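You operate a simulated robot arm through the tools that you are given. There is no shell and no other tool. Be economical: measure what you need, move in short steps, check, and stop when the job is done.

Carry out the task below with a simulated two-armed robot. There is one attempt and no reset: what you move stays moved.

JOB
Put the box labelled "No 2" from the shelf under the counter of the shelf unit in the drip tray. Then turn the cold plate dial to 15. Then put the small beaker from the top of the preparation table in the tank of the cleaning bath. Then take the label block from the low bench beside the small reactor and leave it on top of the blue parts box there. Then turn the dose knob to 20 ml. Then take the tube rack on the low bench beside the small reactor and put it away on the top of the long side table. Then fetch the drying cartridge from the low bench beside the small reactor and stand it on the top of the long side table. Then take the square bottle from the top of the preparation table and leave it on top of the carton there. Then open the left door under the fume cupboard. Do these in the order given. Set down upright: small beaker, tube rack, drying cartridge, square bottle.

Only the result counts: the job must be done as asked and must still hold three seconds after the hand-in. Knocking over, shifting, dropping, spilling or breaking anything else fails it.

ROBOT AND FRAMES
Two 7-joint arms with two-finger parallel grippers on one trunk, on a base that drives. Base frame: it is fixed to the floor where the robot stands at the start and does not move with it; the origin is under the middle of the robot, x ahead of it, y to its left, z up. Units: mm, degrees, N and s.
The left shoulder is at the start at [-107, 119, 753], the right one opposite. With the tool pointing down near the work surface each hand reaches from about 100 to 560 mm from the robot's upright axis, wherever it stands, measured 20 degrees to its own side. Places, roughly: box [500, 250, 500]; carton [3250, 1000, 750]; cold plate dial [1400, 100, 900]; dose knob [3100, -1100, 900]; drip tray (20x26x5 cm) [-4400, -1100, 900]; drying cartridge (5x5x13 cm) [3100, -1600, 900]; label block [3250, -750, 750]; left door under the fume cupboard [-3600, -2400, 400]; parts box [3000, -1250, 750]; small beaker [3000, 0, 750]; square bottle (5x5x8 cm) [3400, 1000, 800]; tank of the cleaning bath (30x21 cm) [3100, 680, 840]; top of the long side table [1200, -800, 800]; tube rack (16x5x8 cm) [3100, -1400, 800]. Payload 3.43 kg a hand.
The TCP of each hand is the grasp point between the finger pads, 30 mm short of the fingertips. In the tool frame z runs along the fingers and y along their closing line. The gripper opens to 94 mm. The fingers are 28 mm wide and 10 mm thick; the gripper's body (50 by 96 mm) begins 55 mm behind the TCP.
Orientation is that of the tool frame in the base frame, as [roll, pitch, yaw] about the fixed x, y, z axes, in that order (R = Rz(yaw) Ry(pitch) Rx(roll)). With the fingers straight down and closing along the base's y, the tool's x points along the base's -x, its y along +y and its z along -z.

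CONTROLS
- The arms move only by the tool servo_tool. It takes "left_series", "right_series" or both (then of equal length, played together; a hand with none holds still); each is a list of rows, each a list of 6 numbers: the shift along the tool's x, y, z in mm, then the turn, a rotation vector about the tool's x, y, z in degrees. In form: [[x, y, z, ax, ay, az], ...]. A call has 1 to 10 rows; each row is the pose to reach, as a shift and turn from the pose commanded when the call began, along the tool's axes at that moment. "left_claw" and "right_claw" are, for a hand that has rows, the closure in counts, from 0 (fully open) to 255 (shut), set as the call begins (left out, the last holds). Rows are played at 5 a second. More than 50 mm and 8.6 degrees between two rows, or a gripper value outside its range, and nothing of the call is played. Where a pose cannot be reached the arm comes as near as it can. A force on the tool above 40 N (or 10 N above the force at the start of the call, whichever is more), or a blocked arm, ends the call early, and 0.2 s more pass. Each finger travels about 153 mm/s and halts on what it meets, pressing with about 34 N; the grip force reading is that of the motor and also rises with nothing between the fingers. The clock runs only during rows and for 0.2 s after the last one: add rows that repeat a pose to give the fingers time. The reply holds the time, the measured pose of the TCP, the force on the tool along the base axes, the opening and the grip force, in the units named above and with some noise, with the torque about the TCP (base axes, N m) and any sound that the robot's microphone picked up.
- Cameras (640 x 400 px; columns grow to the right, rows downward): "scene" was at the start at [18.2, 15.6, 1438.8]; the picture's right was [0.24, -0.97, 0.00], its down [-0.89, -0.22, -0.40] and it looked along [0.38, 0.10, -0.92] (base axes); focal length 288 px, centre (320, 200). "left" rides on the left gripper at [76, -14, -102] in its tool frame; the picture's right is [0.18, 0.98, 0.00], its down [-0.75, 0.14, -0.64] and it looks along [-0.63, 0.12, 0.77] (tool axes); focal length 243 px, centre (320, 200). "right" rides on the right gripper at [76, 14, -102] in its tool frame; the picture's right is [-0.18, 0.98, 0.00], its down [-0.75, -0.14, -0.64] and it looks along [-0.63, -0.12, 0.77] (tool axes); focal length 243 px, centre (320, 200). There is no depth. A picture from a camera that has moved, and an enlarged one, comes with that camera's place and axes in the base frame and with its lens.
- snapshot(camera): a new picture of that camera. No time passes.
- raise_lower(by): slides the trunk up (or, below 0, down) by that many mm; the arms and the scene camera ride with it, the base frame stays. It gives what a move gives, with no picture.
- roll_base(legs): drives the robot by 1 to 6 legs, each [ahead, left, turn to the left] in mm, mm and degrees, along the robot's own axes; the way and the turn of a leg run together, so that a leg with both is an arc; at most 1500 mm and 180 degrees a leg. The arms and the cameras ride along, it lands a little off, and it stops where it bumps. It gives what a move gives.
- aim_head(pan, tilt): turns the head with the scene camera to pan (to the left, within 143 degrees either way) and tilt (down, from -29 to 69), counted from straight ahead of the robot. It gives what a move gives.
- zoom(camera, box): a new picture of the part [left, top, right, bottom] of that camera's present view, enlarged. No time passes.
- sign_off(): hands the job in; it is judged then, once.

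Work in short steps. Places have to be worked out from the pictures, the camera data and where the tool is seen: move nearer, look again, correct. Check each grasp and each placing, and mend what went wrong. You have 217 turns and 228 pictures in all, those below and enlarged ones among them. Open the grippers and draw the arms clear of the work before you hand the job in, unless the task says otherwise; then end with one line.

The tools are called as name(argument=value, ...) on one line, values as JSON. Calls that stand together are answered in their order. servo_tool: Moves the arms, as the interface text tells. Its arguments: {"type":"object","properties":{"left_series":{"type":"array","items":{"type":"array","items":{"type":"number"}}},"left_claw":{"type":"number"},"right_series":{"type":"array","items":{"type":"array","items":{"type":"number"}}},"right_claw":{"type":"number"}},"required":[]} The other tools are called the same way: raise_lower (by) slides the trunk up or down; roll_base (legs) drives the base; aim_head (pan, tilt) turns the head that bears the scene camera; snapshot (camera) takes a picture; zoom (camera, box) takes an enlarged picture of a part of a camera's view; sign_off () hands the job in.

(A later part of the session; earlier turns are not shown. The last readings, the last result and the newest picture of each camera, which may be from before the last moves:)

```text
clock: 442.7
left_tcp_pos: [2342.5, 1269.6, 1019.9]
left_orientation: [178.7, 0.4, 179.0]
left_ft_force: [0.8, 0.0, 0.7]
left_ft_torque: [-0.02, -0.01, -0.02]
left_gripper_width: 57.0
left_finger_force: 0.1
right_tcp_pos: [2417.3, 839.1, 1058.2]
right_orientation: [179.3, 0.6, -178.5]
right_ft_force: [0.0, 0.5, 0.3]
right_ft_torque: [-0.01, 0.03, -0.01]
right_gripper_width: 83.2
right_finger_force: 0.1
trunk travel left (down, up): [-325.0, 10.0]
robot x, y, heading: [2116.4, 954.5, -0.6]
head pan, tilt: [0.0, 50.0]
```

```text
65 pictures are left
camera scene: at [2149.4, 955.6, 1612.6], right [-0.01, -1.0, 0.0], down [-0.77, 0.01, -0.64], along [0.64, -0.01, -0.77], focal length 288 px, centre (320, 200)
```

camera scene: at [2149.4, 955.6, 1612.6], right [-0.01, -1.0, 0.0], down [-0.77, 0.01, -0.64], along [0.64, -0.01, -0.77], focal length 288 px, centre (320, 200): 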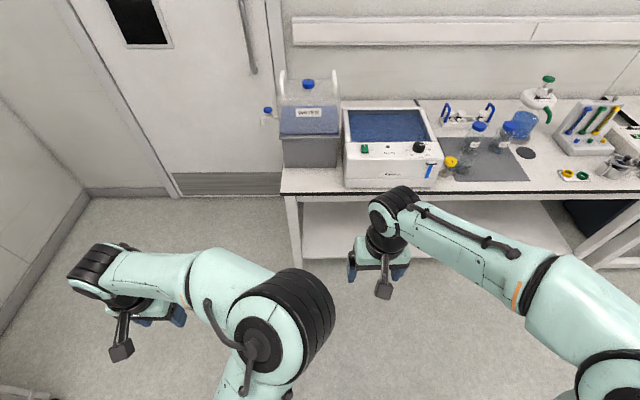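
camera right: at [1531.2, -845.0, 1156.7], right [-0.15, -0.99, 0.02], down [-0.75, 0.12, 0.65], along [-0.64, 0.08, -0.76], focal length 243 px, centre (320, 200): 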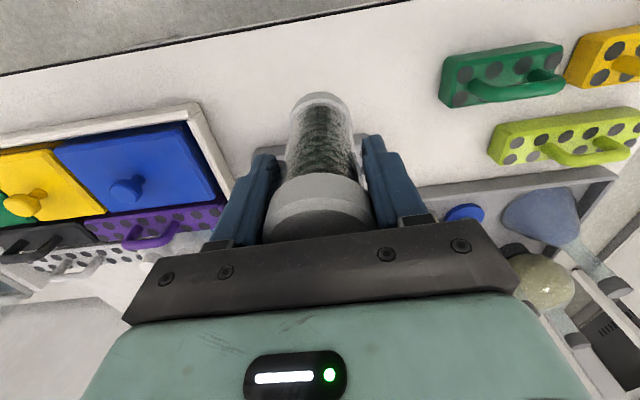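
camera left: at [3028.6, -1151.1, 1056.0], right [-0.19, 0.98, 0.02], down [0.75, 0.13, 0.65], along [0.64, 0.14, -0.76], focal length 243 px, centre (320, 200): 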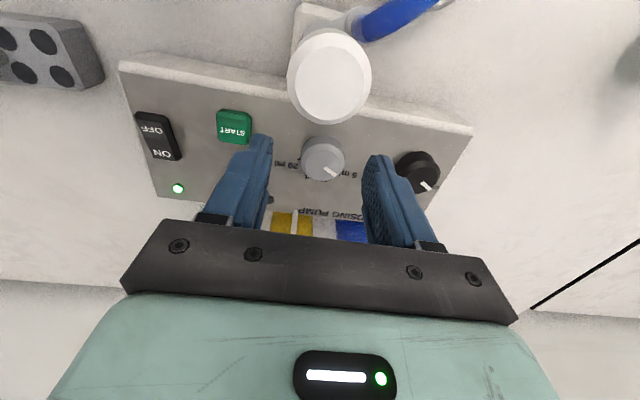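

Both table items stand upright. The square bottle and carton are behind the water container, so I go around to the left end of the preparation table and face it from there.

roll_base(legs=[[0, 700, 0.6], [980, 0, 0], [0, 0, -90]])

snapshot(camera="scene")

```text
clock: 457.8
left_tcp_pos: [3398.7, 1418.8, 1021.2]
left_orientation: [178.7, 0.4, 88.4]
left_ft_force: [-0.6, 0.2, 0.3]
left_ft_torque: [-0.02, -0.01, 0.0]
left_gripper_width: 57.1
left_finger_force: 0.0
right_tcp_pos: [2967.5, 1348.1, 1059.5]
right_orientation: [179.2, 0.6, 90.8]
right_ft_force: [-0.2, 0.2, 0.9]
right_ft_torque: [0.01, -0.07, 0.02]
right_gripper_width: 83.0
right_finger_force: 0.0
trunk travel left (down, up): [-325.0, 10.0]
robot x, y, heading: [3086.7, 1649.2, -91.1]
head pan, tilt: [0.0, 50.0]
```

```text
64 pictures are left
camera scene: at [3086.9, 1618.4, 1612.6], right [-1.0, 0.02, 0.0], down [0.02, 0.77, -0.64], along [-0.01, -0.64, -0.77], focal length 288 px, centre (320, 200)
```

scene: 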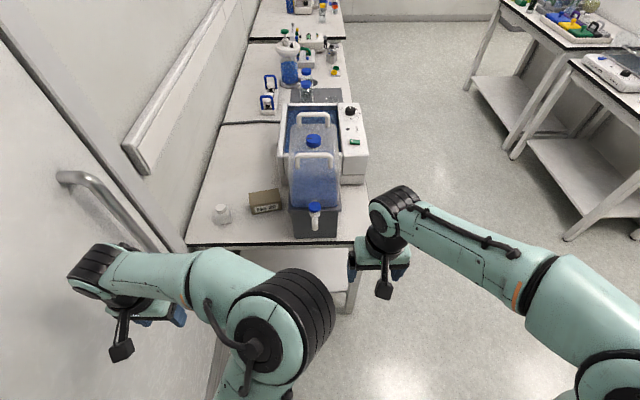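

The carton and the square bottle are both accessible from here. I zoom in.

zoom(camera="scene", box=[180, 150, 360, 270])

```text
3.33 times, centred on (270, 210) of scene
camera zoom: at [3086.9, 1618.4, 1612.6], right [-1.0, 0.02, 0.0], down [0.02, 0.77, -0.64], along [-0.01, -0.64, -0.77], focal length 962 px, centre (487, 167)
```

zoom: 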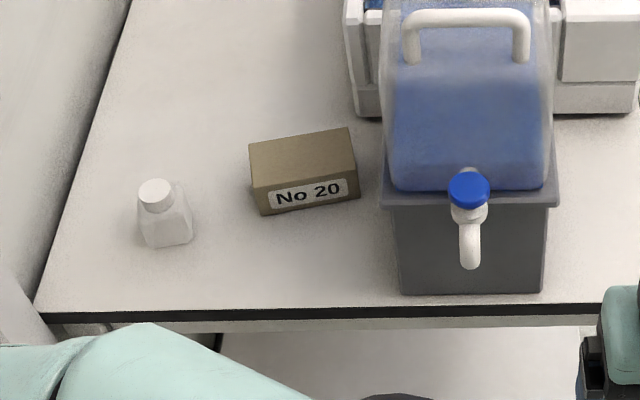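

I tuck both hands in a little, then move the base closer.

servo_tool(left_series=[[0, -35, 0, 0, 0, 0], [0, -70, 0, 0, 0, 0], [0, -100, 0, 0, 0, 0]], right_series=[[35, 0, 0, 0, 0, 0], [70, 0, 0, 0, 0, 0], [100, 0, 0, 0, 0, 0]], left_claw=0)

roll_base(legs=[[165, 115, 1]])

snapshot(camera="left")

snapshot(camera="scene")

```text
clock: 458.6
left_tcp_pos: [3298.5, 1421.1, 1018.1]
left_orientation: [178.7, 0.4, 88.4]
left_ft_force: [-0.3, 0.0, 0.9]
left_ft_torque: [-0.01, -0.02, 0.03]
left_gripper_width: 93.9
left_finger_force: 0.1
right_tcp_pos: [2965.2, 1449.9, 1058.5]
right_orientation: [179.2, 0.8, 90.9]
right_ft_force: [0.4, 0.3, 0.5]
right_ft_torque: [-0.02, -0.04, 0.0]
right_gripper_width: 82.8
right_finger_force: 0.1
trunk travel left (down, up): [-325.0, 10.0]
robot x, y, heading: [3086.7, 1647.4, -91.1]
head pan, tilt: [0.0, 50.0]
```

```text
clock: 460.3
left_tcp_pos: [3414.3, 1257.3, 1018.1]
left_orientation: [178.7, 0.4, 89.2]
left_ft_force: [-13.2, 0.0, 2.1]
left_ft_torque: [0.01, -0.11, -0.12]
left_gripper_width: 86.5
left_finger_force: 0.0
right_tcp_pos: [3081.0, 1281.5, 1058.4]
right_orientation: [179.1, 0.6, 91.7]
right_ft_force: [0.0, -0.3, -0.7]
right_ft_torque: [-0.01, 0.01, 0.01]
right_gripper_width: 83.0
right_finger_force: 0.0
trunk travel left (down, up): [-325.0, 10.0]
robot x, y, heading: [3200.8, 1483.9, -90.2]
head pan, tilt: [0.0, 50.0]
```

```text
62 pictures are left
camera left: at [3398.4, 1334.8, 1120.0], right [0.99, 0.17, 0.02], down [0.12, -0.75, 0.65], along [0.13, -0.64, -0.76], focal length 243 px, centre (320, 200)
```

left: 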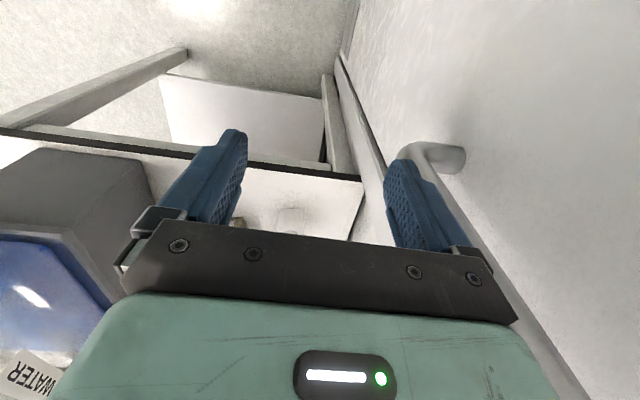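

```text
61 pictures are left
camera scene: at [3199.2, 1454.0, 1612.6], right [-1.0, 0.01, 0.0], down [0.01, 0.77, -0.64], along [0.0, -0.64, -0.77], focal length 288 px, centre (320, 200)
```

scene: 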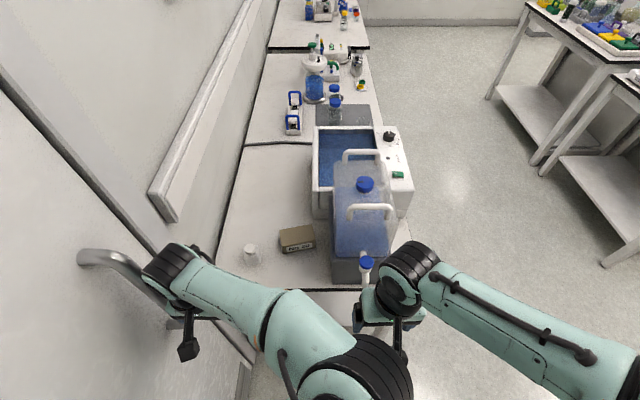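

The left finger brushes the door's pull handle, so I move inward at once, then go forward past it.

servo_tool(left_series=[[0, -35, 0, 0, 0, 0], [0, -75, 0, 0, 0, 0], [-45, -75, 0, 0, 0, 0], [-90, -75, 0, 0, 0, 0], [-135, -75, 0, 0, 0, 0], [-175, -75, 0, 0, 0, 0]])

snapshot(camera="left")

snapshot(camera="scene")

```text
clock: 461.7
left_tcp_pos: [3340.4, 1082.6, 1018.7]
left_orientation: [178.8, 0.5, 89.3]
left_ft_force: [0.0, -0.7, -1.6]
left_ft_torque: [0.0, -0.01, 0.02]
left_gripper_width: 93.8
left_finger_force: 0.0
right_tcp_pos: [3082.9, 1280.4, 1058.9]
right_orientation: [179.2, 0.6, 91.9]
right_ft_force: [0.3, 0.2, 0.0]
right_ft_torque: [0.01, 0.01, 0.0]
right_gripper_width: 82.6
right_finger_force: 0.1
trunk travel left (down, up): [-325.0, 10.0]
robot x, y, heading: [3199.8, 1483.7, -90.4]
head pan, tilt: [0.0, 50.0]
```

```text
60 pictures are left
camera left: at [3325.1, 1158.1, 1119.9], right [0.98, 0.17, 0.02], down [0.12, -0.75, 0.65], along [0.13, -0.64, -0.76], focal length 243 px, centre (320, 200)
```

left: 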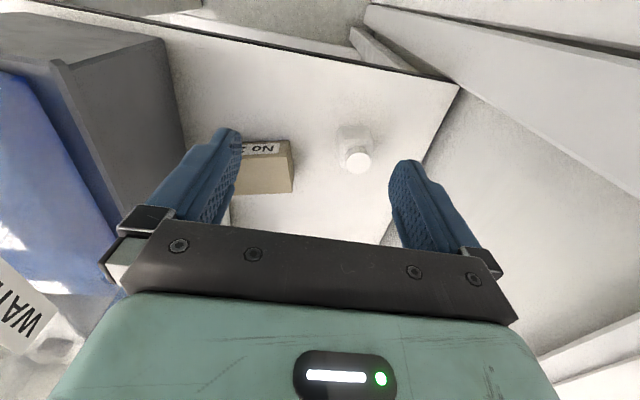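

```text
59 pictures are left
camera scene: at [3201.3, 1453.1, 1612.6], right [-1.0, 0.01, 0.0], down [0.0, 0.77, -0.64], along [0.0, -0.64, -0.77], focal length 288 px, centre (320, 200)
```

scene: 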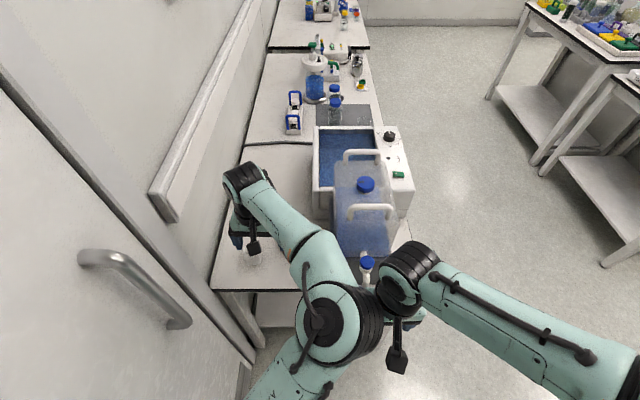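

The bottle is at (3408, 1004), turned about 12°. I move above it and align.

servo_tool(left_series=[[-30, 15, 0, 0, 0, -3], [-60, 35, 0, 0, 0, -6], [-78, 69, 20, 0, 0, -9], [-78, 69, 60, 0, 0, -12], [-78, 69, 60, 0, 0, -12]])

snapshot(camera="left")

```text
clock: 462.9
left_tcp_pos: [3335.2, 1024.3, 1003.4]
left_orientation: [178.8, 0.8, 101.2]
left_ft_force: [-0.2, 0.5, -0.1]
left_ft_torque: [0.02, -0.02, 0.01]
left_gripper_width: 94.1
left_finger_force: 0.1
left hand out of reach, approached as far as the arm can: row 3, 4, 5
right_tcp_pos: [3081.5, 1282.9, 1058.5]
right_orientation: [179.1, 0.7, 91.9]
right_ft_force: [-1.2, -0.3, -0.6]
right_ft_torque: [-0.04, -0.03, -0.02]
right_gripper_width: 83.0
right_finger_force: 0.0
trunk travel left (down, up): [-325.0, 10.0]
robot x, y, heading: [3198.0, 1484.8, -90.3]
head pan, tilt: [0.0, 50.0]
```

```text
58 pictures are left
camera left: at [3303.0, 1096.3, 1104.1], right [0.93, 0.37, 0.02], down [0.27, -0.71, 0.66], along [0.26, -0.6, -0.76], focal length 243 px, centre (320, 200)
```

left: 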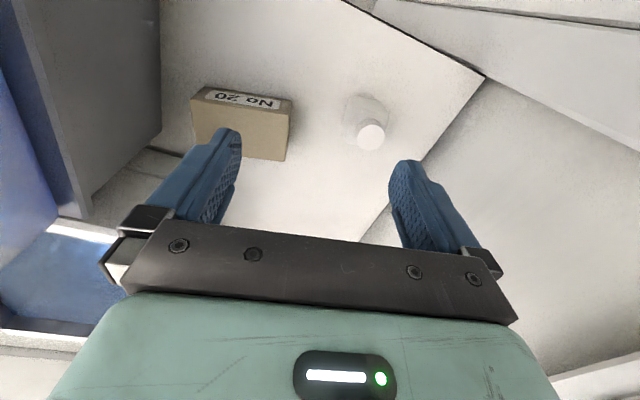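

The left arm again falls short sideways, so I move the base 50 mm forward and 15 mm left and try again.

roll_base(legs=[[50, 15, 0]])

servo_tool(left_series=[[15, 20, 20, 0, 0, 0], [25, 40, 40, 0, 0, 0], [30, 50, 60, 0, 0, 0], [30, 60, 60, 0, 0, 0]])

snapshot(camera="left")

```text
clock: 463.8
left_tcp_pos: [3349.3, 976.7, 1002.6]
left_orientation: [178.9, 0.7, 101.3]
left_ft_force: [0.2, 0.0, -0.8]
left_ft_torque: [-0.02, 0.0, -0.01]
left_gripper_width: 93.8
left_finger_force: 0.1
right_tcp_pos: [3096.6, 1234.0, 1057.5]
right_orientation: [179.2, 0.6, 91.7]
right_ft_force: [0.7, -0.4, -0.3]
right_ft_torque: [-0.03, 0.02, 0.01]
right_gripper_width: 83.1
right_finger_force: 0.1
trunk travel left (down, up): [-325.0, 10.0]
robot x, y, heading: [3215.8, 1437.1, -90.4]
head pan, tilt: [0.0, 50.0]
```

```text
clock: 464.8
left_tcp_pos: [3405.4, 1015.5, 944.1]
left_orientation: [178.9, 0.8, 101.2]
left_ft_force: [-0.3, 0.2, 0.3]
left_ft_torque: [-0.03, -0.01, -0.01]
left_gripper_width: 94.0
left_finger_force: 0.1
right_tcp_pos: [3098.7, 1233.7, 1058.7]
right_orientation: [179.2, 0.7, 91.7]
right_ft_force: [-0.3, 0.4, -0.7]
right_ft_torque: [0.01, -0.02, 0.01]
right_gripper_width: 82.9
right_finger_force: 0.0
trunk travel left (down, up): [-325.0, 10.0]
robot x, y, heading: [3216.8, 1436.4, -90.4]
head pan, tilt: [0.0, 50.0]
```

```text
57 pictures are left
camera left: at [3372.8, 1088.0, 1045.2], right [0.93, 0.37, 0.02], down [0.27, -0.71, 0.65], along [0.25, -0.6, -0.76], focal length 243 px, centre (320, 200)
```

left: 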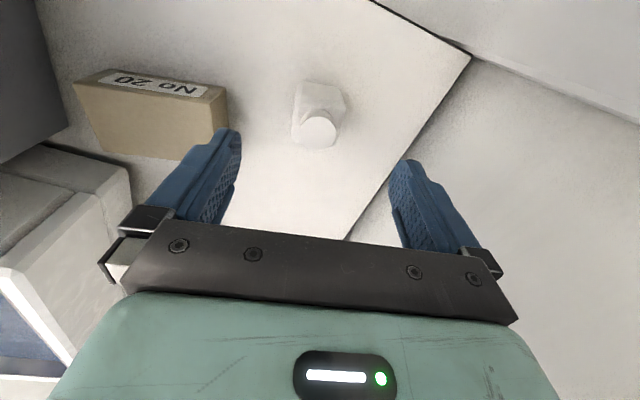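

Within reach now, and the bottle is nearly centred. I descend around it.

servo_tool(left_series=[[-6, 1, 30, 0, 0, 0], [-12, 2.7, 60, 0, 0, 0], [-12, 2.7, 90, 0, 0, 0], [-12, 2.7, 125, 0, 0, 0], [-12, 2.7, 125, 0, 0, 0]])

snapshot(camera="left")

```text
clock: 465.8
left_tcp_pos: [3400.3, 1020.3, 858.8]
left_orientation: [179.4, 1.3, 101.5]
left_ft_force: [-0.6, 0.4, 0.3]
left_ft_torque: [-0.02, 0.01, -0.04]
left_gripper_width: 93.8
left_finger_force: 0.1
left hand out of reach, approached as far as the arm can: row 2, 3, 4
right_tcp_pos: [3087.3, 1235.5, 1052.9]
right_orientation: [-179.6, -0.5, 90.7]
right_ft_force: [-0.4, -0.2, -1.0]
right_ft_torque: [0.0, 0.0, -0.02]
right_gripper_width: 82.7
right_finger_force: 0.1
trunk travel left (down, up): [-325.0, 10.0]
robot x, y, heading: [3209.9, 1435.3, -90.3]
head pan, tilt: [0.0, 50.0]
stopped in row 4 (right hand): the force on the tool passed its limit at 103 N (the readings are from after the stop); the commanded pose is now the measured one
```

```text
56 pictures are left
camera left: at [3368.0, 1092.5, 959.3], right [0.93, 0.38, 0.01], down [0.28, -0.7, 0.66], along [0.25, -0.61, -0.75], focal length 243 px, centre (320, 200)
```

left: 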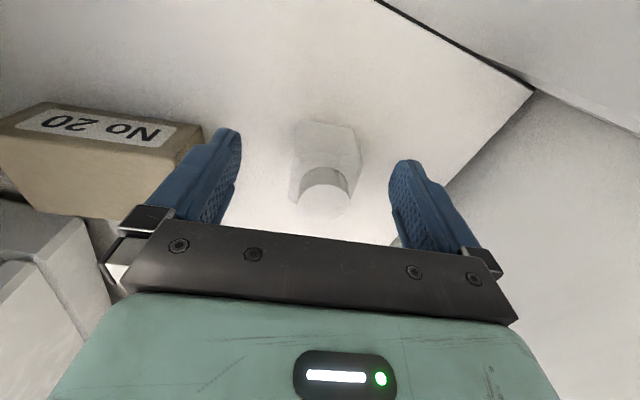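

The arms touched each other: the right hand felt a force. I check the scene.

snapshot(camera="scene")

```text
55 pictures are left
camera scene: at [3215.0, 1406.0, 1612.6], right [-1.0, 0.01, 0.0], down [0.01, 0.77, -0.64], along [0.0, -0.64, -0.77], focal length 288 px, centre (320, 200)
```

scene: 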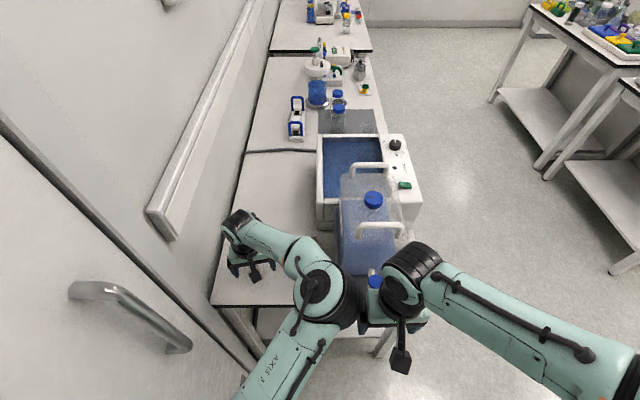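

The left elbow pressed against the right wrist. I move the right hand well out to the right and back.

servo_tool(right_series=[[20, -40, -10, 0, 0, 0], [45, -80, -10, 0, 0, 0], [70, -120, -10, 0, 0, 0], [95, -160, -10, 0, 0, 0], [110, -200, -10, 0, 0, 0]])

servo_tool(left_series=[[-8, 3, 5, 0, 0, 0], [-16, 6, 10, 0, 0, 0], [-19, 9, 14, 0, 0, 0], [-19, 9, 14, 0, 0, 0]])

snapshot(camera="left")

```text
clock: 467.0
left_tcp_pos: [3400.0, 1019.8, 857.0]
left_orientation: [179.4, 1.2, 101.6]
left_ft_force: [0.6, -0.1, 0.1]
left_ft_torque: [-0.02, 0.04, 0.0]
left_gripper_width: 93.8
left_finger_force: 0.1
right_tcp_pos: [2883.4, 1345.2, 1065.4]
right_orientation: [-179.6, -0.7, 90.7]
right_ft_force: [0.9, -0.3, 0.4]
right_ft_torque: [0.0, 0.01, 0.02]
right_gripper_width: 82.9
right_finger_force: 0.1
trunk travel left (down, up): [-325.0, 10.0]
robot x, y, heading: [3215.9, 1437.4, -90.1]
head pan, tilt: [0.0, 50.0]
```

```text
clock: 468.0
left_tcp_pos: [3399.2, 1019.0, 857.8]
left_orientation: [179.3, 1.2, 101.7]
left_ft_force: [-0.4, -0.8, -0.1]
left_ft_torque: [0.01, 0.01, 0.0]
left_gripper_width: 94.1
left_finger_force: 0.0
left hand out of reach, approached as far as the arm can: row 1, 2, 3, 4
right_tcp_pos: [2884.8, 1344.4, 1064.6]
right_orientation: [-179.5, -0.6, 90.8]
right_ft_force: [0.2, 0.2, -0.3]
right_ft_torque: [-0.02, 0.0, 0.0]
right_gripper_width: 82.7
right_finger_force: 0.1
trunk travel left (down, up): [-325.0, 10.0]
robot x, y, heading: [3215.1, 1436.2, -90.6]
head pan, tilt: [0.0, 50.0]
```

```text
54 pictures are left
camera left: at [3368.2, 1092.9, 958.7], right [0.93, 0.38, 0.01], down [0.28, -0.7, 0.66], along [0.25, -0.61, -0.75], focal length 243 px, centre (320, 200)
```

left: 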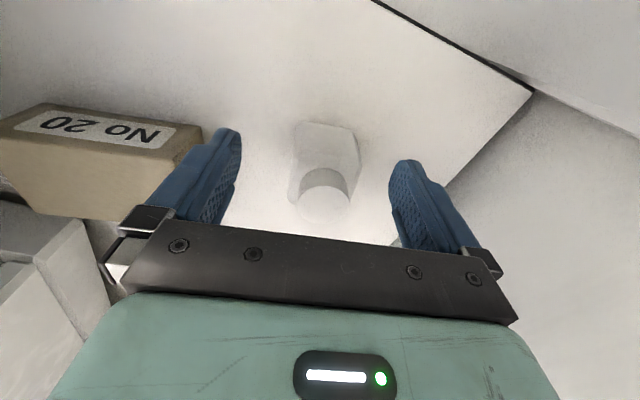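

The arm itself is at its limit, so I use the base (14 mm forward, 9 mm left) and the trunk (42 mm down) for the final approach.

roll_base(legs=[[14, 9, 0]])

raise_lower(by=-25)

snapshot(camera="left")

```text
clock: 468.8
left_tcp_pos: [3407.3, 1007.2, 858.4]
left_orientation: [179.4, 1.3, 101.7]
left_ft_force: [0.0, 0.1, -0.4]
left_ft_torque: [0.03, 0.01, 0.01]
left_gripper_width: 94.0
left_finger_force: 0.1
right_tcp_pos: [2892.8, 1332.6, 1064.9]
right_orientation: [-179.6, -0.6, 90.6]
right_ft_force: [-0.7, 0.2, 0.8]
right_ft_torque: [0.01, 0.02, -0.02]
right_gripper_width: 82.8
right_finger_force: 0.1
trunk travel left (down, up): [-325.0, 10.0]
robot x, y, heading: [3221.6, 1423.4, -90.3]
head pan, tilt: [0.0, 50.0]
```

```text
clock: 469.5
left_tcp_pos: [3408.5, 1029.6, 814.1]
left_orientation: [179.0, -0.9, 101.7]
left_ft_force: [0.4, -0.6, -0.3]
left_ft_torque: [0.02, 0.01, 0.0]
left_gripper_width: 94.2
left_finger_force: 0.1
right_tcp_pos: [2892.8, 1329.1, 1039.9]
right_orientation: [-179.6, -0.8, 90.7]
right_ft_force: [0.0, -0.4, 1.1]
right_ft_torque: [0.02, 0.0, -0.04]
right_gripper_width: 82.9
right_finger_force: 0.0
trunk travel left (down, up): [-300.0, 35.0]
robot x, y, heading: [3226.3, 1419.9, -90.2]
head pan, tilt: [0.0, 50.0]
```

```text
53 pictures are left
camera left: at [3377.0, 1099.7, 918.0], right [0.93, 0.38, 0.02], down [0.28, -0.72, 0.63], along [0.25, -0.58, -0.77], focal length 243 px, centre (320, 200)
```

left: 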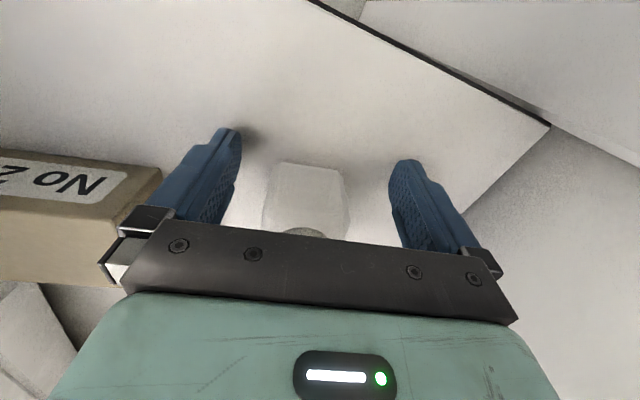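

Now the height is right but the hand is 25 mm short of the bottle; I roll forward 25 mm.

roll_base(legs=[[24, 2, 0]])

snapshot(camera="left")

```text
clock: 470.3
left_tcp_pos: [3409.9, 1009.4, 814.1]
left_orientation: [179.0, -0.8, 101.6]
left_ft_force: [0.7, -0.5, -0.1]
left_ft_torque: [0.01, 0.05, -0.01]
left_gripper_width: 93.7
left_finger_force: 0.1
right_tcp_pos: [2895.5, 1308.3, 1039.0]
right_orientation: [-179.5, -0.6, 90.5]
right_ft_force: [0.8, 0.1, -0.3]
right_ft_torque: [0.0, -0.01, -0.01]
right_gripper_width: 82.8
right_finger_force: 0.1
trunk travel left (down, up): [-300.0, 35.0]
robot x, y, heading: [3224.3, 1397.1, -90.5]
head pan, tilt: [0.0, 50.0]
```

```text
52 pictures are left
camera left: at [3378.4, 1078.6, 918.5], right [0.93, 0.38, 0.02], down [0.28, -0.72, 0.63], along [0.25, -0.58, -0.77], focal length 243 px, centre (320, 200)
```

left: 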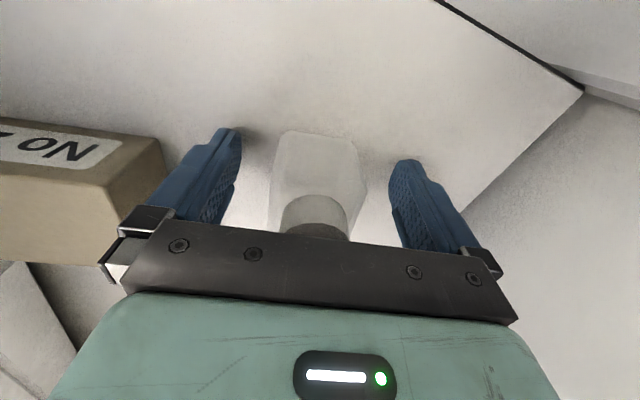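

The bottle is between the fingers. I close.

servo_tool(left_series=[[0, 0, 0, 0, 0, 0], [0, 0, 0, 0, 0, 0], [0, 0, 0, 0, 0, 0], [0, 0, 0, 0, 0, 0]], left_claw=180)

snapshot(camera="left")

```text
clock: 471.3
left_tcp_pos: [3410.0, 1009.1, 815.2]
left_orientation: [179.0, -0.8, 101.5]
left_ft_force: [-0.4, 0.4, -0.6]
left_ft_torque: [0.0, 0.03, 0.0]
left_gripper_width: 49.9
left_finger_force: 33.6
right_tcp_pos: [2894.0, 1308.6, 1040.0]
right_orientation: [-179.6, -0.6, 90.6]
right_ft_force: [0.1, 0.1, -0.1]
right_ft_torque: [-0.02, 0.0, -0.03]
right_gripper_width: 83.1
right_finger_force: 0.0
trunk travel left (down, up): [-300.0, 35.0]
robot x, y, heading: [3229.5, 1401.3, -90.5]
head pan, tilt: [0.0, 50.0]
```

```text
51 pictures are left
camera left: at [3378.5, 1077.8, 918.6], right [0.93, 0.38, 0.02], down [0.28, -0.72, 0.63], along [0.25, -0.58, -0.77], focal length 243 px, centre (320, 200)
```

left: 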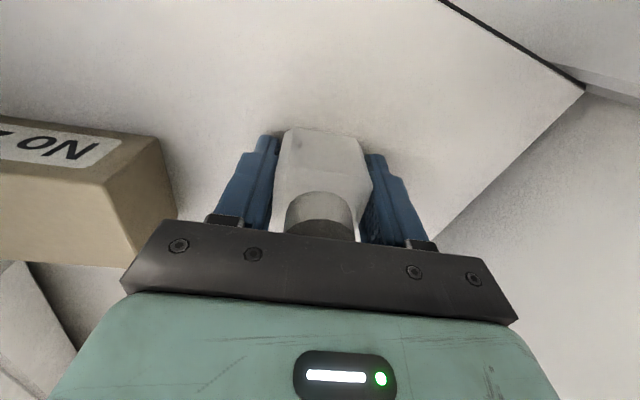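

Held at 50 mm. I lift straight up 100 mm.

servo_tool(left_series=[[0, 0, -25, 0, 0, 0], [0, 0, -50, 0, 0, 0], [0, 0, -75, 0, 0, 0], [0, 0, -105, 0, 0, 0], [0, 0, -105, 0, 0, 0]])

snapshot(camera="left")

snapshot(camera="scene")

```text
clock: 472.5
left_tcp_pos: [3408.9, 1007.6, 919.0]
left_orientation: [179.0, -0.8, 101.4]
left_ft_force: [0.1, 0.1, -1.7]
left_ft_torque: [0.0, -0.02, -0.02]
left_gripper_width: 49.8
left_finger_force: 33.8
right_tcp_pos: [2894.7, 1307.6, 1038.8]
right_orientation: [-179.6, -0.7, 90.6]
right_ft_force: [0.3, 0.0, -0.1]
right_ft_torque: [0.0, 0.0, 0.01]
right_gripper_width: 82.7
right_finger_force: 0.1
trunk travel left (down, up): [-300.0, 35.0]
robot x, y, heading: [3224.4, 1400.8, -90.2]
head pan, tilt: [0.0, 50.0]
```

```text
50 pictures are left
camera left: at [3377.3, 1077.7, 1022.0], right [0.93, 0.38, 0.02], down [0.28, -0.72, 0.63], along [0.25, -0.58, -0.77], focal length 243 px, centre (320, 200)
```

left: 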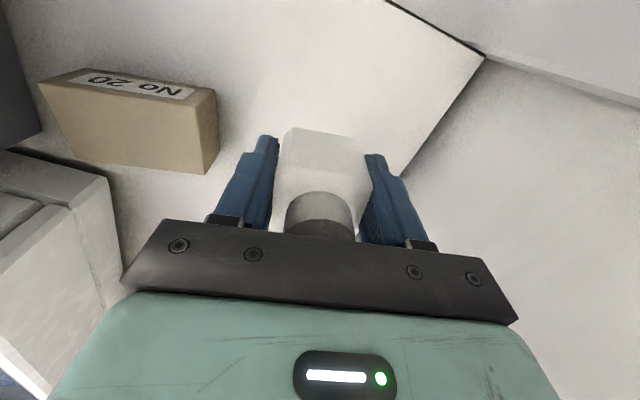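

```text
49 pictures are left
camera scene: at [3226.1, 1368.4, 1586.1], right [-1.0, 0.01, 0.0], down [0.01, 0.77, -0.64], along [0.0, -0.64, -0.77], focal length 288 px, centre (320, 200)
```

scene: 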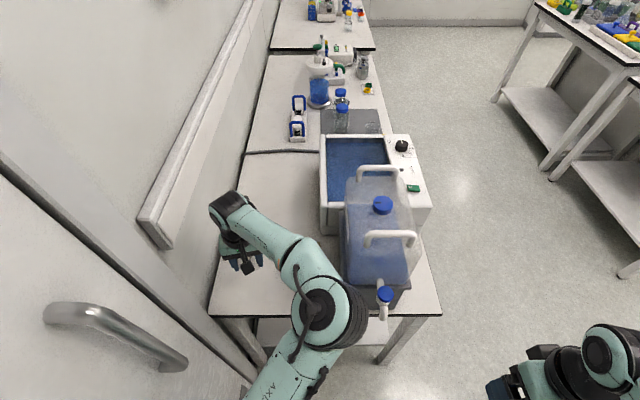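

The carton's top is at z≈830, centre (3267, 941), 105×59 mm. I roll forward 30 mm and swing the bottle over the carton with the arm.

roll_base(legs=[[30, 0, 0]])

servo_tool(left_series=[[-1, -30, -5, 0, 0, 0], [-2, -60, -5, 0, 0, 0], [-3, -90, -5, 0, 0, 0], [-3, -115, -5, 0, 0, 0], [-4, -142, -5, 0, 0, 0]])

snapshot(camera="left")

snapshot(camera="scene")

```text
clock: 473.5
left_tcp_pos: [3409.3, 985.6, 918.1]
left_orientation: [178.9, -0.9, 101.5]
left_ft_force: [0.6, 0.2, -1.8]
left_ft_torque: [-0.01, -0.01, 0.01]
left_gripper_width: 50.1
left_finger_force: 33.7
right_tcp_pos: [2894.7, 1284.0, 1039.7]
right_orientation: [-179.5, -0.6, 90.5]
right_ft_force: [0.0, 0.3, 0.4]
right_ft_torque: [0.04, -0.02, -0.01]
right_gripper_width: 82.8
right_finger_force: 0.2
trunk travel left (down, up): [-300.0, 35.0]
robot x, y, heading: [3223.2, 1377.3, -90.4]
head pan, tilt: [0.0, 50.0]
stopped in leg 1: the robot was blocked; the commanded pose is now the measured one
```

```text
clock: 474.7
left_tcp_pos: [3269.5, 955.5, 921.0]
left_orientation: [179.1, -0.9, 101.5]
left_ft_force: [0.5, 0.0, -1.2]
left_ft_torque: [0.02, -0.02, -0.01]
left_gripper_width: 49.6
left_finger_force: 34.1
right_tcp_pos: [2894.4, 1287.1, 1038.6]
right_orientation: [-179.6, -0.8, 90.6]
right_ft_force: [-0.6, 0.2, 0.3]
right_ft_torque: [0.0, 0.0, 0.0]
right_gripper_width: 83.0
right_finger_force: 0.1
trunk travel left (down, up): [-300.0, 35.0]
robot x, y, heading: [3226.3, 1379.1, -90.2]
head pan, tilt: [0.0, 50.0]
```

```text
48 pictures are left
camera left: at [3237.5, 1023.8, 1024.0], right [0.93, 0.38, 0.02], down [0.28, -0.72, 0.63], along [0.25, -0.58, -0.77], focal length 243 px, centre (320, 200)
```

left: 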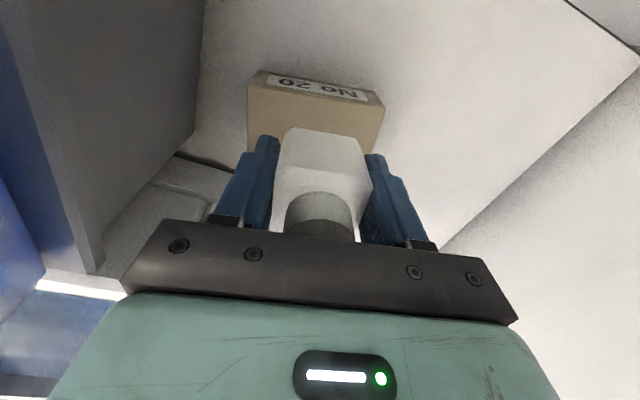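

```text
47 pictures are left
camera scene: at [3225.3, 1347.5, 1586.1], right [-1.0, 0.01, 0.0], down [0.01, 0.77, -0.64], along [0.0, -0.64, -0.77], focal length 288 px, centre (320, 200)
```

scene: 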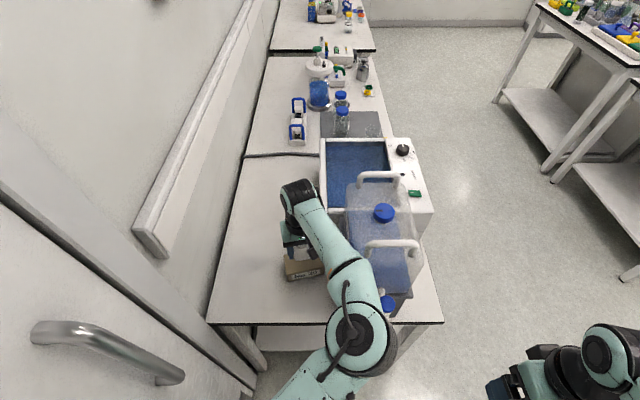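

Base touched the table leg, so I use only the arm now. The bottle needs about 9 mm forward, then down onto the carton.

servo_tool(left_series=[[-5, 0, 5, 0, 0, 0], [-9, 0, 12, 0, 0, 0], [-9, 0, 24, 0, 0, 0], [-9, 0, 36, 0, 0, 0], [-9, 0, 36, 0, 0, 0]])

snapshot(camera="left")

```text
clock: 475.9
left_tcp_pos: [3273.2, 945.8, 882.2]
left_orientation: [179.0, -0.8, 101.5]
left_ft_force: [0.3, 0.2, -0.7]
left_ft_torque: [-0.01, -0.03, 0.0]
left_gripper_width: 49.9
left_finger_force: 34.3
right_tcp_pos: [2894.2, 1287.4, 1039.5]
right_orientation: [-179.6, -0.6, 90.6]
right_ft_force: [-0.6, -0.3, -0.7]
right_ft_torque: [0.02, -0.01, 0.02]
right_gripper_width: 82.7
right_finger_force: 0.0
trunk travel left (down, up): [-300.0, 35.0]
robot x, y, heading: [3226.0, 1380.6, -90.5]
head pan, tilt: [0.0, 50.0]
```

```text
46 pictures are left
camera left: at [3241.1, 1015.8, 986.6], right [0.93, 0.38, 0.02], down [0.28, -0.72, 0.63], along [0.25, -0.58, -0.77], focal length 243 px, centre (320, 200)
```

left: 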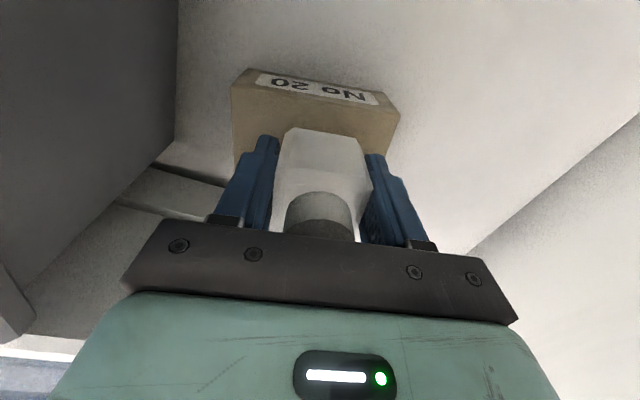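

Nicely centred. I lower the last few mm to contact.

servo_tool(left_series=[[0, 0, 3, 0, 0, 0], [0, 0, 6, 0, 0, 0], [0, 0, 9, 0, 0, 0], [0, 0, 12, 0, 0, 0]])

```text
clock: 476.9
left_tcp_pos: [3271.8, 946.2, 872.6]
left_orientation: [178.9, -0.8, 101.4]
left_ft_force: [-0.7, -0.4, -1.3]
left_ft_torque: [0.0, 0.0, 0.01]
left_gripper_width: 49.8
left_finger_force: 34.1
right_tcp_pos: [2894.5, 1287.2, 1039.4]
right_orientation: [-179.6, -0.7, 90.5]
right_ft_force: [0.2, -0.2, 0.3]
right_ft_torque: [0.0, -0.04, 0.01]
right_gripper_width: 82.7
right_finger_force: 0.1
trunk travel left (down, up): [-300.0, 35.0]
robot x, y, heading: [3226.7, 1377.9, -90.3]
head pan, tilt: [0.0, 50.0]
```

servo_tool(left_series=[[0, 0, 3, 0, 0, 0], [0, 0, 6, 0, 0, 0], [0, 0, 9, 0, 0, 0], [0, 0, 12, 0, 0, 0], [0, 0, 15, 0, 0, 0]])

snapshot(camera="left")

```text
clock: 478.1
left_tcp_pos: [3272.0, 946.8, 861.3]
left_orientation: [179.2, -0.2, 101.5]
left_ft_force: [0.3, -0.7, 30.3]
left_ft_torque: [-0.19, 0.54, 0.0]
left_gripper_width: 50.4
left_finger_force: 34.3
right_tcp_pos: [2895.1, 1288.2, 1040.0]
right_orientation: [-179.6, -0.5, 90.6]
right_ft_force: [0.9, 0.9, -0.5]
right_ft_torque: [0.03, 0.0, -0.01]
right_gripper_width: 82.9
right_finger_force: 0.2
trunk travel left (down, up): [-300.0, 35.0]
robot x, y, heading: [3227.2, 1380.9, -90.2]
head pan, tilt: [0.0, 50.0]
```

```text
45 pictures are left
camera left: at [3241.5, 1017.5, 964.0], right [0.93, 0.38, 0.01], down [0.28, -0.72, 0.64], along [0.25, -0.59, -0.77], focal length 243 px, centre (320, 200)
```

left: 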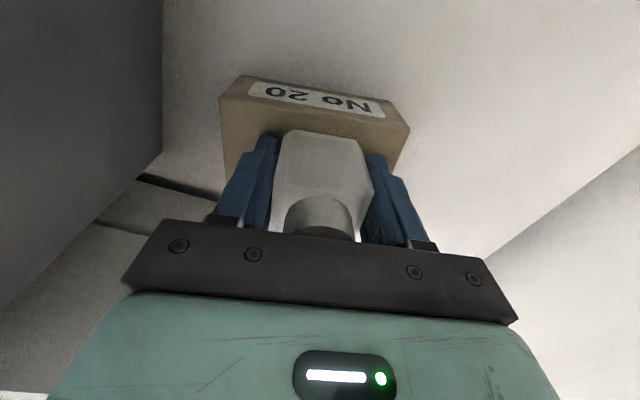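

Contact. The bottle sits fully on the carton. I relieve, open a little and rise.

servo_tool(left_series=[[0, 0, -4, 0, 0, 0], [0, 0, -4, 0, 0, 0]])

servo_tool(left_series=[[0, 0, 0, 0, 0, 0], [0, 0, 0, 0, 0, 0], [0, 0, 0, 0, 0, 0]], left_claw=50)

servo_tool(left_series=[[0, 0, -20, 0, 0, 0], [0, 0, -50, 0, 0, 0], [0, 0, -90, 0, 0, 0], [0, 0, -120, 0, 0, 0], [0, 0, -150, 0, 0, 0]])

snapshot(camera="left")

```text
clock: 478.7
left_tcp_pos: [3272.9, 949.1, 860.2]
left_orientation: [179.1, -0.8, 101.5]
left_ft_force: [-1.4, -6.2, 14.9]
left_ft_torque: [-0.66, 0.31, 0.06]
left_gripper_width: 50.1
left_finger_force: 34.5
right_tcp_pos: [2894.0, 1287.6, 1040.3]
right_orientation: [-179.6, -0.6, 90.6]
right_ft_force: [0.1, -0.3, -0.2]
right_ft_torque: [-0.01, -0.02, -0.01]
right_gripper_width: 83.0
right_finger_force: 0.1
trunk travel left (down, up): [-300.0, 35.0]
robot x, y, heading: [3221.6, 1377.7, -90.4]
head pan, tilt: [0.0, 50.0]
```

```text
clock: 479.5
left_tcp_pos: [3272.4, 948.0, 861.1]
left_orientation: [179.0, -0.9, 101.5]
left_ft_force: [3.1, 1.3, 6.8]
left_ft_torque: [-0.06, 0.15, 0.02]
left_gripper_width: 73.4
left_finger_force: 0.1
right_tcp_pos: [2895.0, 1287.8, 1040.3]
right_orientation: [-179.7, -0.7, 90.6]
right_ft_force: [-0.7, -0.2, 0.3]
right_ft_torque: [0.01, 0.02, -0.03]
right_gripper_width: 82.9
right_finger_force: 0.1
trunk travel left (down, up): [-300.0, 35.0]
robot x, y, heading: [3222.4, 1382.0, -90.4]
head pan, tilt: [0.0, 50.0]
```

```text
clock: 480.7
left_tcp_pos: [3270.6, 943.4, 1009.6]
left_orientation: [179.0, -0.8, 101.5]
left_ft_force: [0.2, -0.2, 0.1]
left_ft_torque: [-0.01, 0.01, -0.01]
left_gripper_width: 75.6
left_finger_force: 0.0
right_tcp_pos: [2894.0, 1287.5, 1040.4]
right_orientation: [-179.6, -0.8, 90.6]
right_ft_force: [-0.2, -0.5, 0.1]
right_ft_torque: [-0.01, -0.01, 0.03]
right_gripper_width: 83.0
right_finger_force: 0.0
trunk travel left (down, up): [-300.0, 35.0]
robot x, y, heading: [3225.2, 1375.7, -90.4]
head pan, tilt: [0.0, 50.0]
```

```text
44 pictures are left
camera left: at [3239.2, 1012.6, 1113.3], right [0.93, 0.38, 0.02], down [0.28, -0.72, 0.63], along [0.25, -0.58, -0.77], focal length 243 px, centre (320, 200)
```

left: 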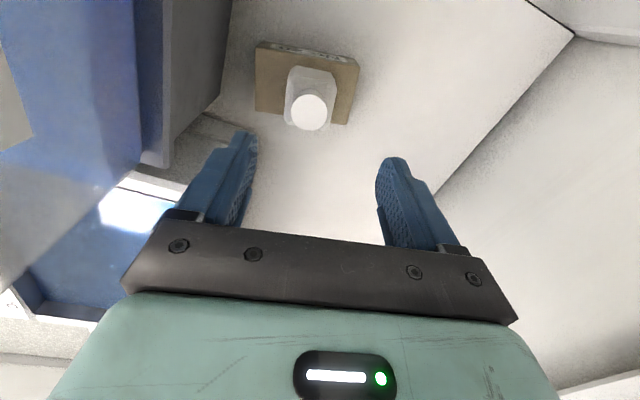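

The square bottle stands upright on the carton. Last item: the fume-cupboard door. I back off, tuck the left hand and drive out.

roll_base(legs=[[-300, 0, 0]])

servo_tool(left_series=[[40, 20, 0, 0, 0, 0], [80, 40, 0, 0, 0, 0], [120, 60, 0, 0, 0, 3], [160, 80, 0, 0, 0, 6], [180, 100, 0, 0, 0, 11]])

roll_base(legs=[[0, -1080, 0], [1300, 0, 0], [1300, 0, 0], [1000, 0, 0]])

```text
clock: 482.7
left_tcp_pos: [3273.8, 1244.5, 1010.6]
left_orientation: [179.0, -0.8, 101.8]
left_ft_force: [0.0, 0.9, -0.2]
left_ft_torque: [-0.04, 0.01, -0.01]
left_gripper_width: 75.6
left_finger_force: 0.0
right_tcp_pos: [2895.9, 1585.9, 1039.4]
right_orientation: [-179.6, -0.7, 90.9]
right_ft_force: [-0.8, 0.0, -0.2]
right_ft_torque: [-0.02, 0.02, 0.0]
right_gripper_width: 83.0
right_finger_force: 0.1
trunk travel left (down, up): [-300.0, 35.0]
robot x, y, heading: [3225.5, 1680.5, -90.2]
head pan, tilt: [0.0, 50.0]
```

```text
clock: 483.9
left_tcp_pos: [3336.3, 1441.0, 1011.9]
left_orientation: [179.2, -0.9, 90.7]
left_ft_force: [0.2, 0.6, -0.2]
left_ft_torque: [0.02, -0.04, 0.01]
left_gripper_width: 75.7
left_finger_force: 0.1
right_tcp_pos: [2896.5, 1586.1, 1039.1]
right_orientation: [-179.6, -0.7, 90.9]
right_ft_force: [-0.3, 0.1, -0.7]
right_ft_torque: [-0.01, -0.02, 0.01]
right_gripper_width: 82.7
right_finger_force: 0.1
trunk travel left (down, up): [-300.0, 35.0]
robot x, y, heading: [3225.4, 1680.0, -90.2]
head pan, tilt: [0.0, 50.0]
```

```text
clock: 510.7
left_tcp_pos: [2238.4, -2141.8, 1012.4]
left_orientation: [179.2, -1.0, 90.3]
left_ft_force: [0.4, -0.2, -0.2]
left_ft_torque: [0.0, -0.01, -0.03]
left_gripper_width: 75.5
left_finger_force: 0.0
right_tcp_pos: [1800.6, -1992.3, 1038.9]
right_orientation: [-179.6, -0.7, 90.4]
right_ft_force: [0.4, 0.0, -0.8]
right_ft_torque: [-0.02, 0.0, 0.03]
right_gripper_width: 83.0
right_finger_force: 0.0
trunk travel left (down, up): [-300.0, 35.0]
robot x, y, heading: [2135.1, -1902.6, -90.4]
head pan, tilt: [0.0, 50.0]
```

roll_base(legs=[[0, 0, -89.6], [1400, 40, 0], [1450, 0, 0], [1400, 0, 0]])

aim_head(pan=25, tilt=25)

snapshot(camera="scene")

```text
clock: 534.7
left_tcp_pos: [-2337.0, -2205.6, 1012.2]
left_orientation: [179.1, -0.9, 3.4]
left_ft_force: [-0.3, 0.4, 0.2]
left_ft_torque: [0.01, 0.01, 0.01]
left_gripper_width: 75.5
left_finger_force: 0.1
right_tcp_pos: [-2210.9, -1759.3, 1039.6]
right_orientation: [-179.6, -0.7, 3.5]
right_ft_force: [-0.4, 0.0, 0.4]
right_ft_torque: [-0.03, -0.03, -0.03]
right_gripper_width: 82.8
right_finger_force: 0.0
trunk travel left (down, up): [-300.0, 35.0]
robot x, y, heading: [-2097.9, -2086.3, -177.5]
head pan, tilt: [0.0, 50.0]
```

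```text
clock: 535.6
left_tcp_pos: [-2336.6, -2205.4, 1012.4]
left_orientation: [179.3, -1.0, 3.4]
left_ft_force: [-0.3, 0.1, -0.9]
left_ft_torque: [0.0, 0.0, 0.01]
left_gripper_width: 75.6
left_finger_force: 0.1
right_tcp_pos: [-2210.7, -1758.9, 1040.3]
right_orientation: [-179.6, -0.7, 3.5]
right_ft_force: [-0.4, 1.0, 0.1]
right_ft_torque: [0.01, 0.04, 0.0]
right_gripper_width: 82.9
right_finger_force: 0.1
trunk travel left (down, up): [-300.0, 35.0]
robot x, y, heading: [-2103.6, -2083.8, -177.7]
head pan, tilt: [25.0, 25.0]
```

```text
43 pictures are left
camera scene: at [-2137.8, -2124.1, 1623.5], right [-0.46, 0.89, 0.0], down [0.38, 0.2, -0.91], along [-0.8, -0.42, -0.42], focal length 288 px, centre (320, 200)
```

scene: 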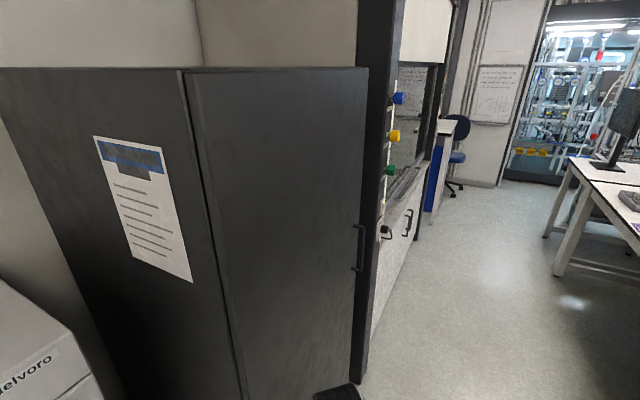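

I re-centre in the aisle and drive up to the fume cupboard.

roll_base(legs=[[0, -250, -2.4], [1400, 0, 0], [150, 0, 0]])

aim_head(pan=90, tilt=45)

snapshot(camera="scene")

```text
clock: 546.0
left_tcp_pos: [-3908.2, -1940.7, 1012.1]
left_orientation: [179.2, -1.0, 0.7]
left_ft_force: [0.1, 0.3, 0.6]
left_ft_torque: [0.02, -0.05, -0.06]
left_gripper_width: 75.7
left_finger_force: 0.1
right_tcp_pos: [-3760.1, -1500.1, 1039.1]
right_orientation: [-179.6, -0.7, 0.8]
right_ft_force: [0.8, 0.1, 0.0]
right_ft_torque: [-0.01, 0.03, 0.01]
right_gripper_width: 82.9
right_finger_force: 0.1
trunk travel left (down, up): [-300.0, 35.0]
robot x, y, heading: [-3670.0, -1833.3, 179.9]
head pan, tilt: [25.0, 25.0]
```

```text
clock: 547.4
left_tcp_pos: [-3907.0, -1940.2, 1012.1]
left_orientation: [179.2, -1.0, 0.8]
left_ft_force: [-1.3, 0.9, -1.0]
left_ft_torque: [-0.02, 0.01, 0.0]
left_gripper_width: 75.5
left_finger_force: 0.1
right_tcp_pos: [-3759.2, -1500.7, 1038.8]
right_orientation: [-179.7, -0.6, 0.7]
right_ft_force: [-0.2, -0.2, -0.4]
right_ft_torque: [0.01, -0.02, 0.01]
right_gripper_width: 82.7
right_finger_force: 0.1
trunk travel left (down, up): [-300.0, 35.0]
robot x, y, heading: [-3668.0, -1831.4, 179.7]
head pan, tilt: [90.0, 45.0]
```

```text
42 pictures are left
camera scene: at [-3621.7, -1910.6, 1593.0], right [-1.0, 0.0, 0.0], down [0.0, 0.71, -0.71], along [0.0, -0.71, -0.71], focal length 288 px, centre (320, 200)
```

scene: 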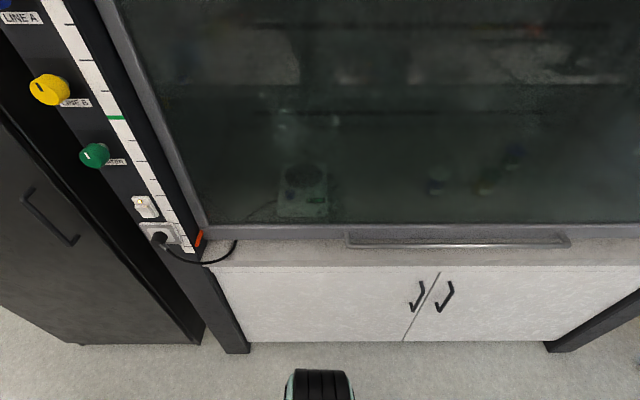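

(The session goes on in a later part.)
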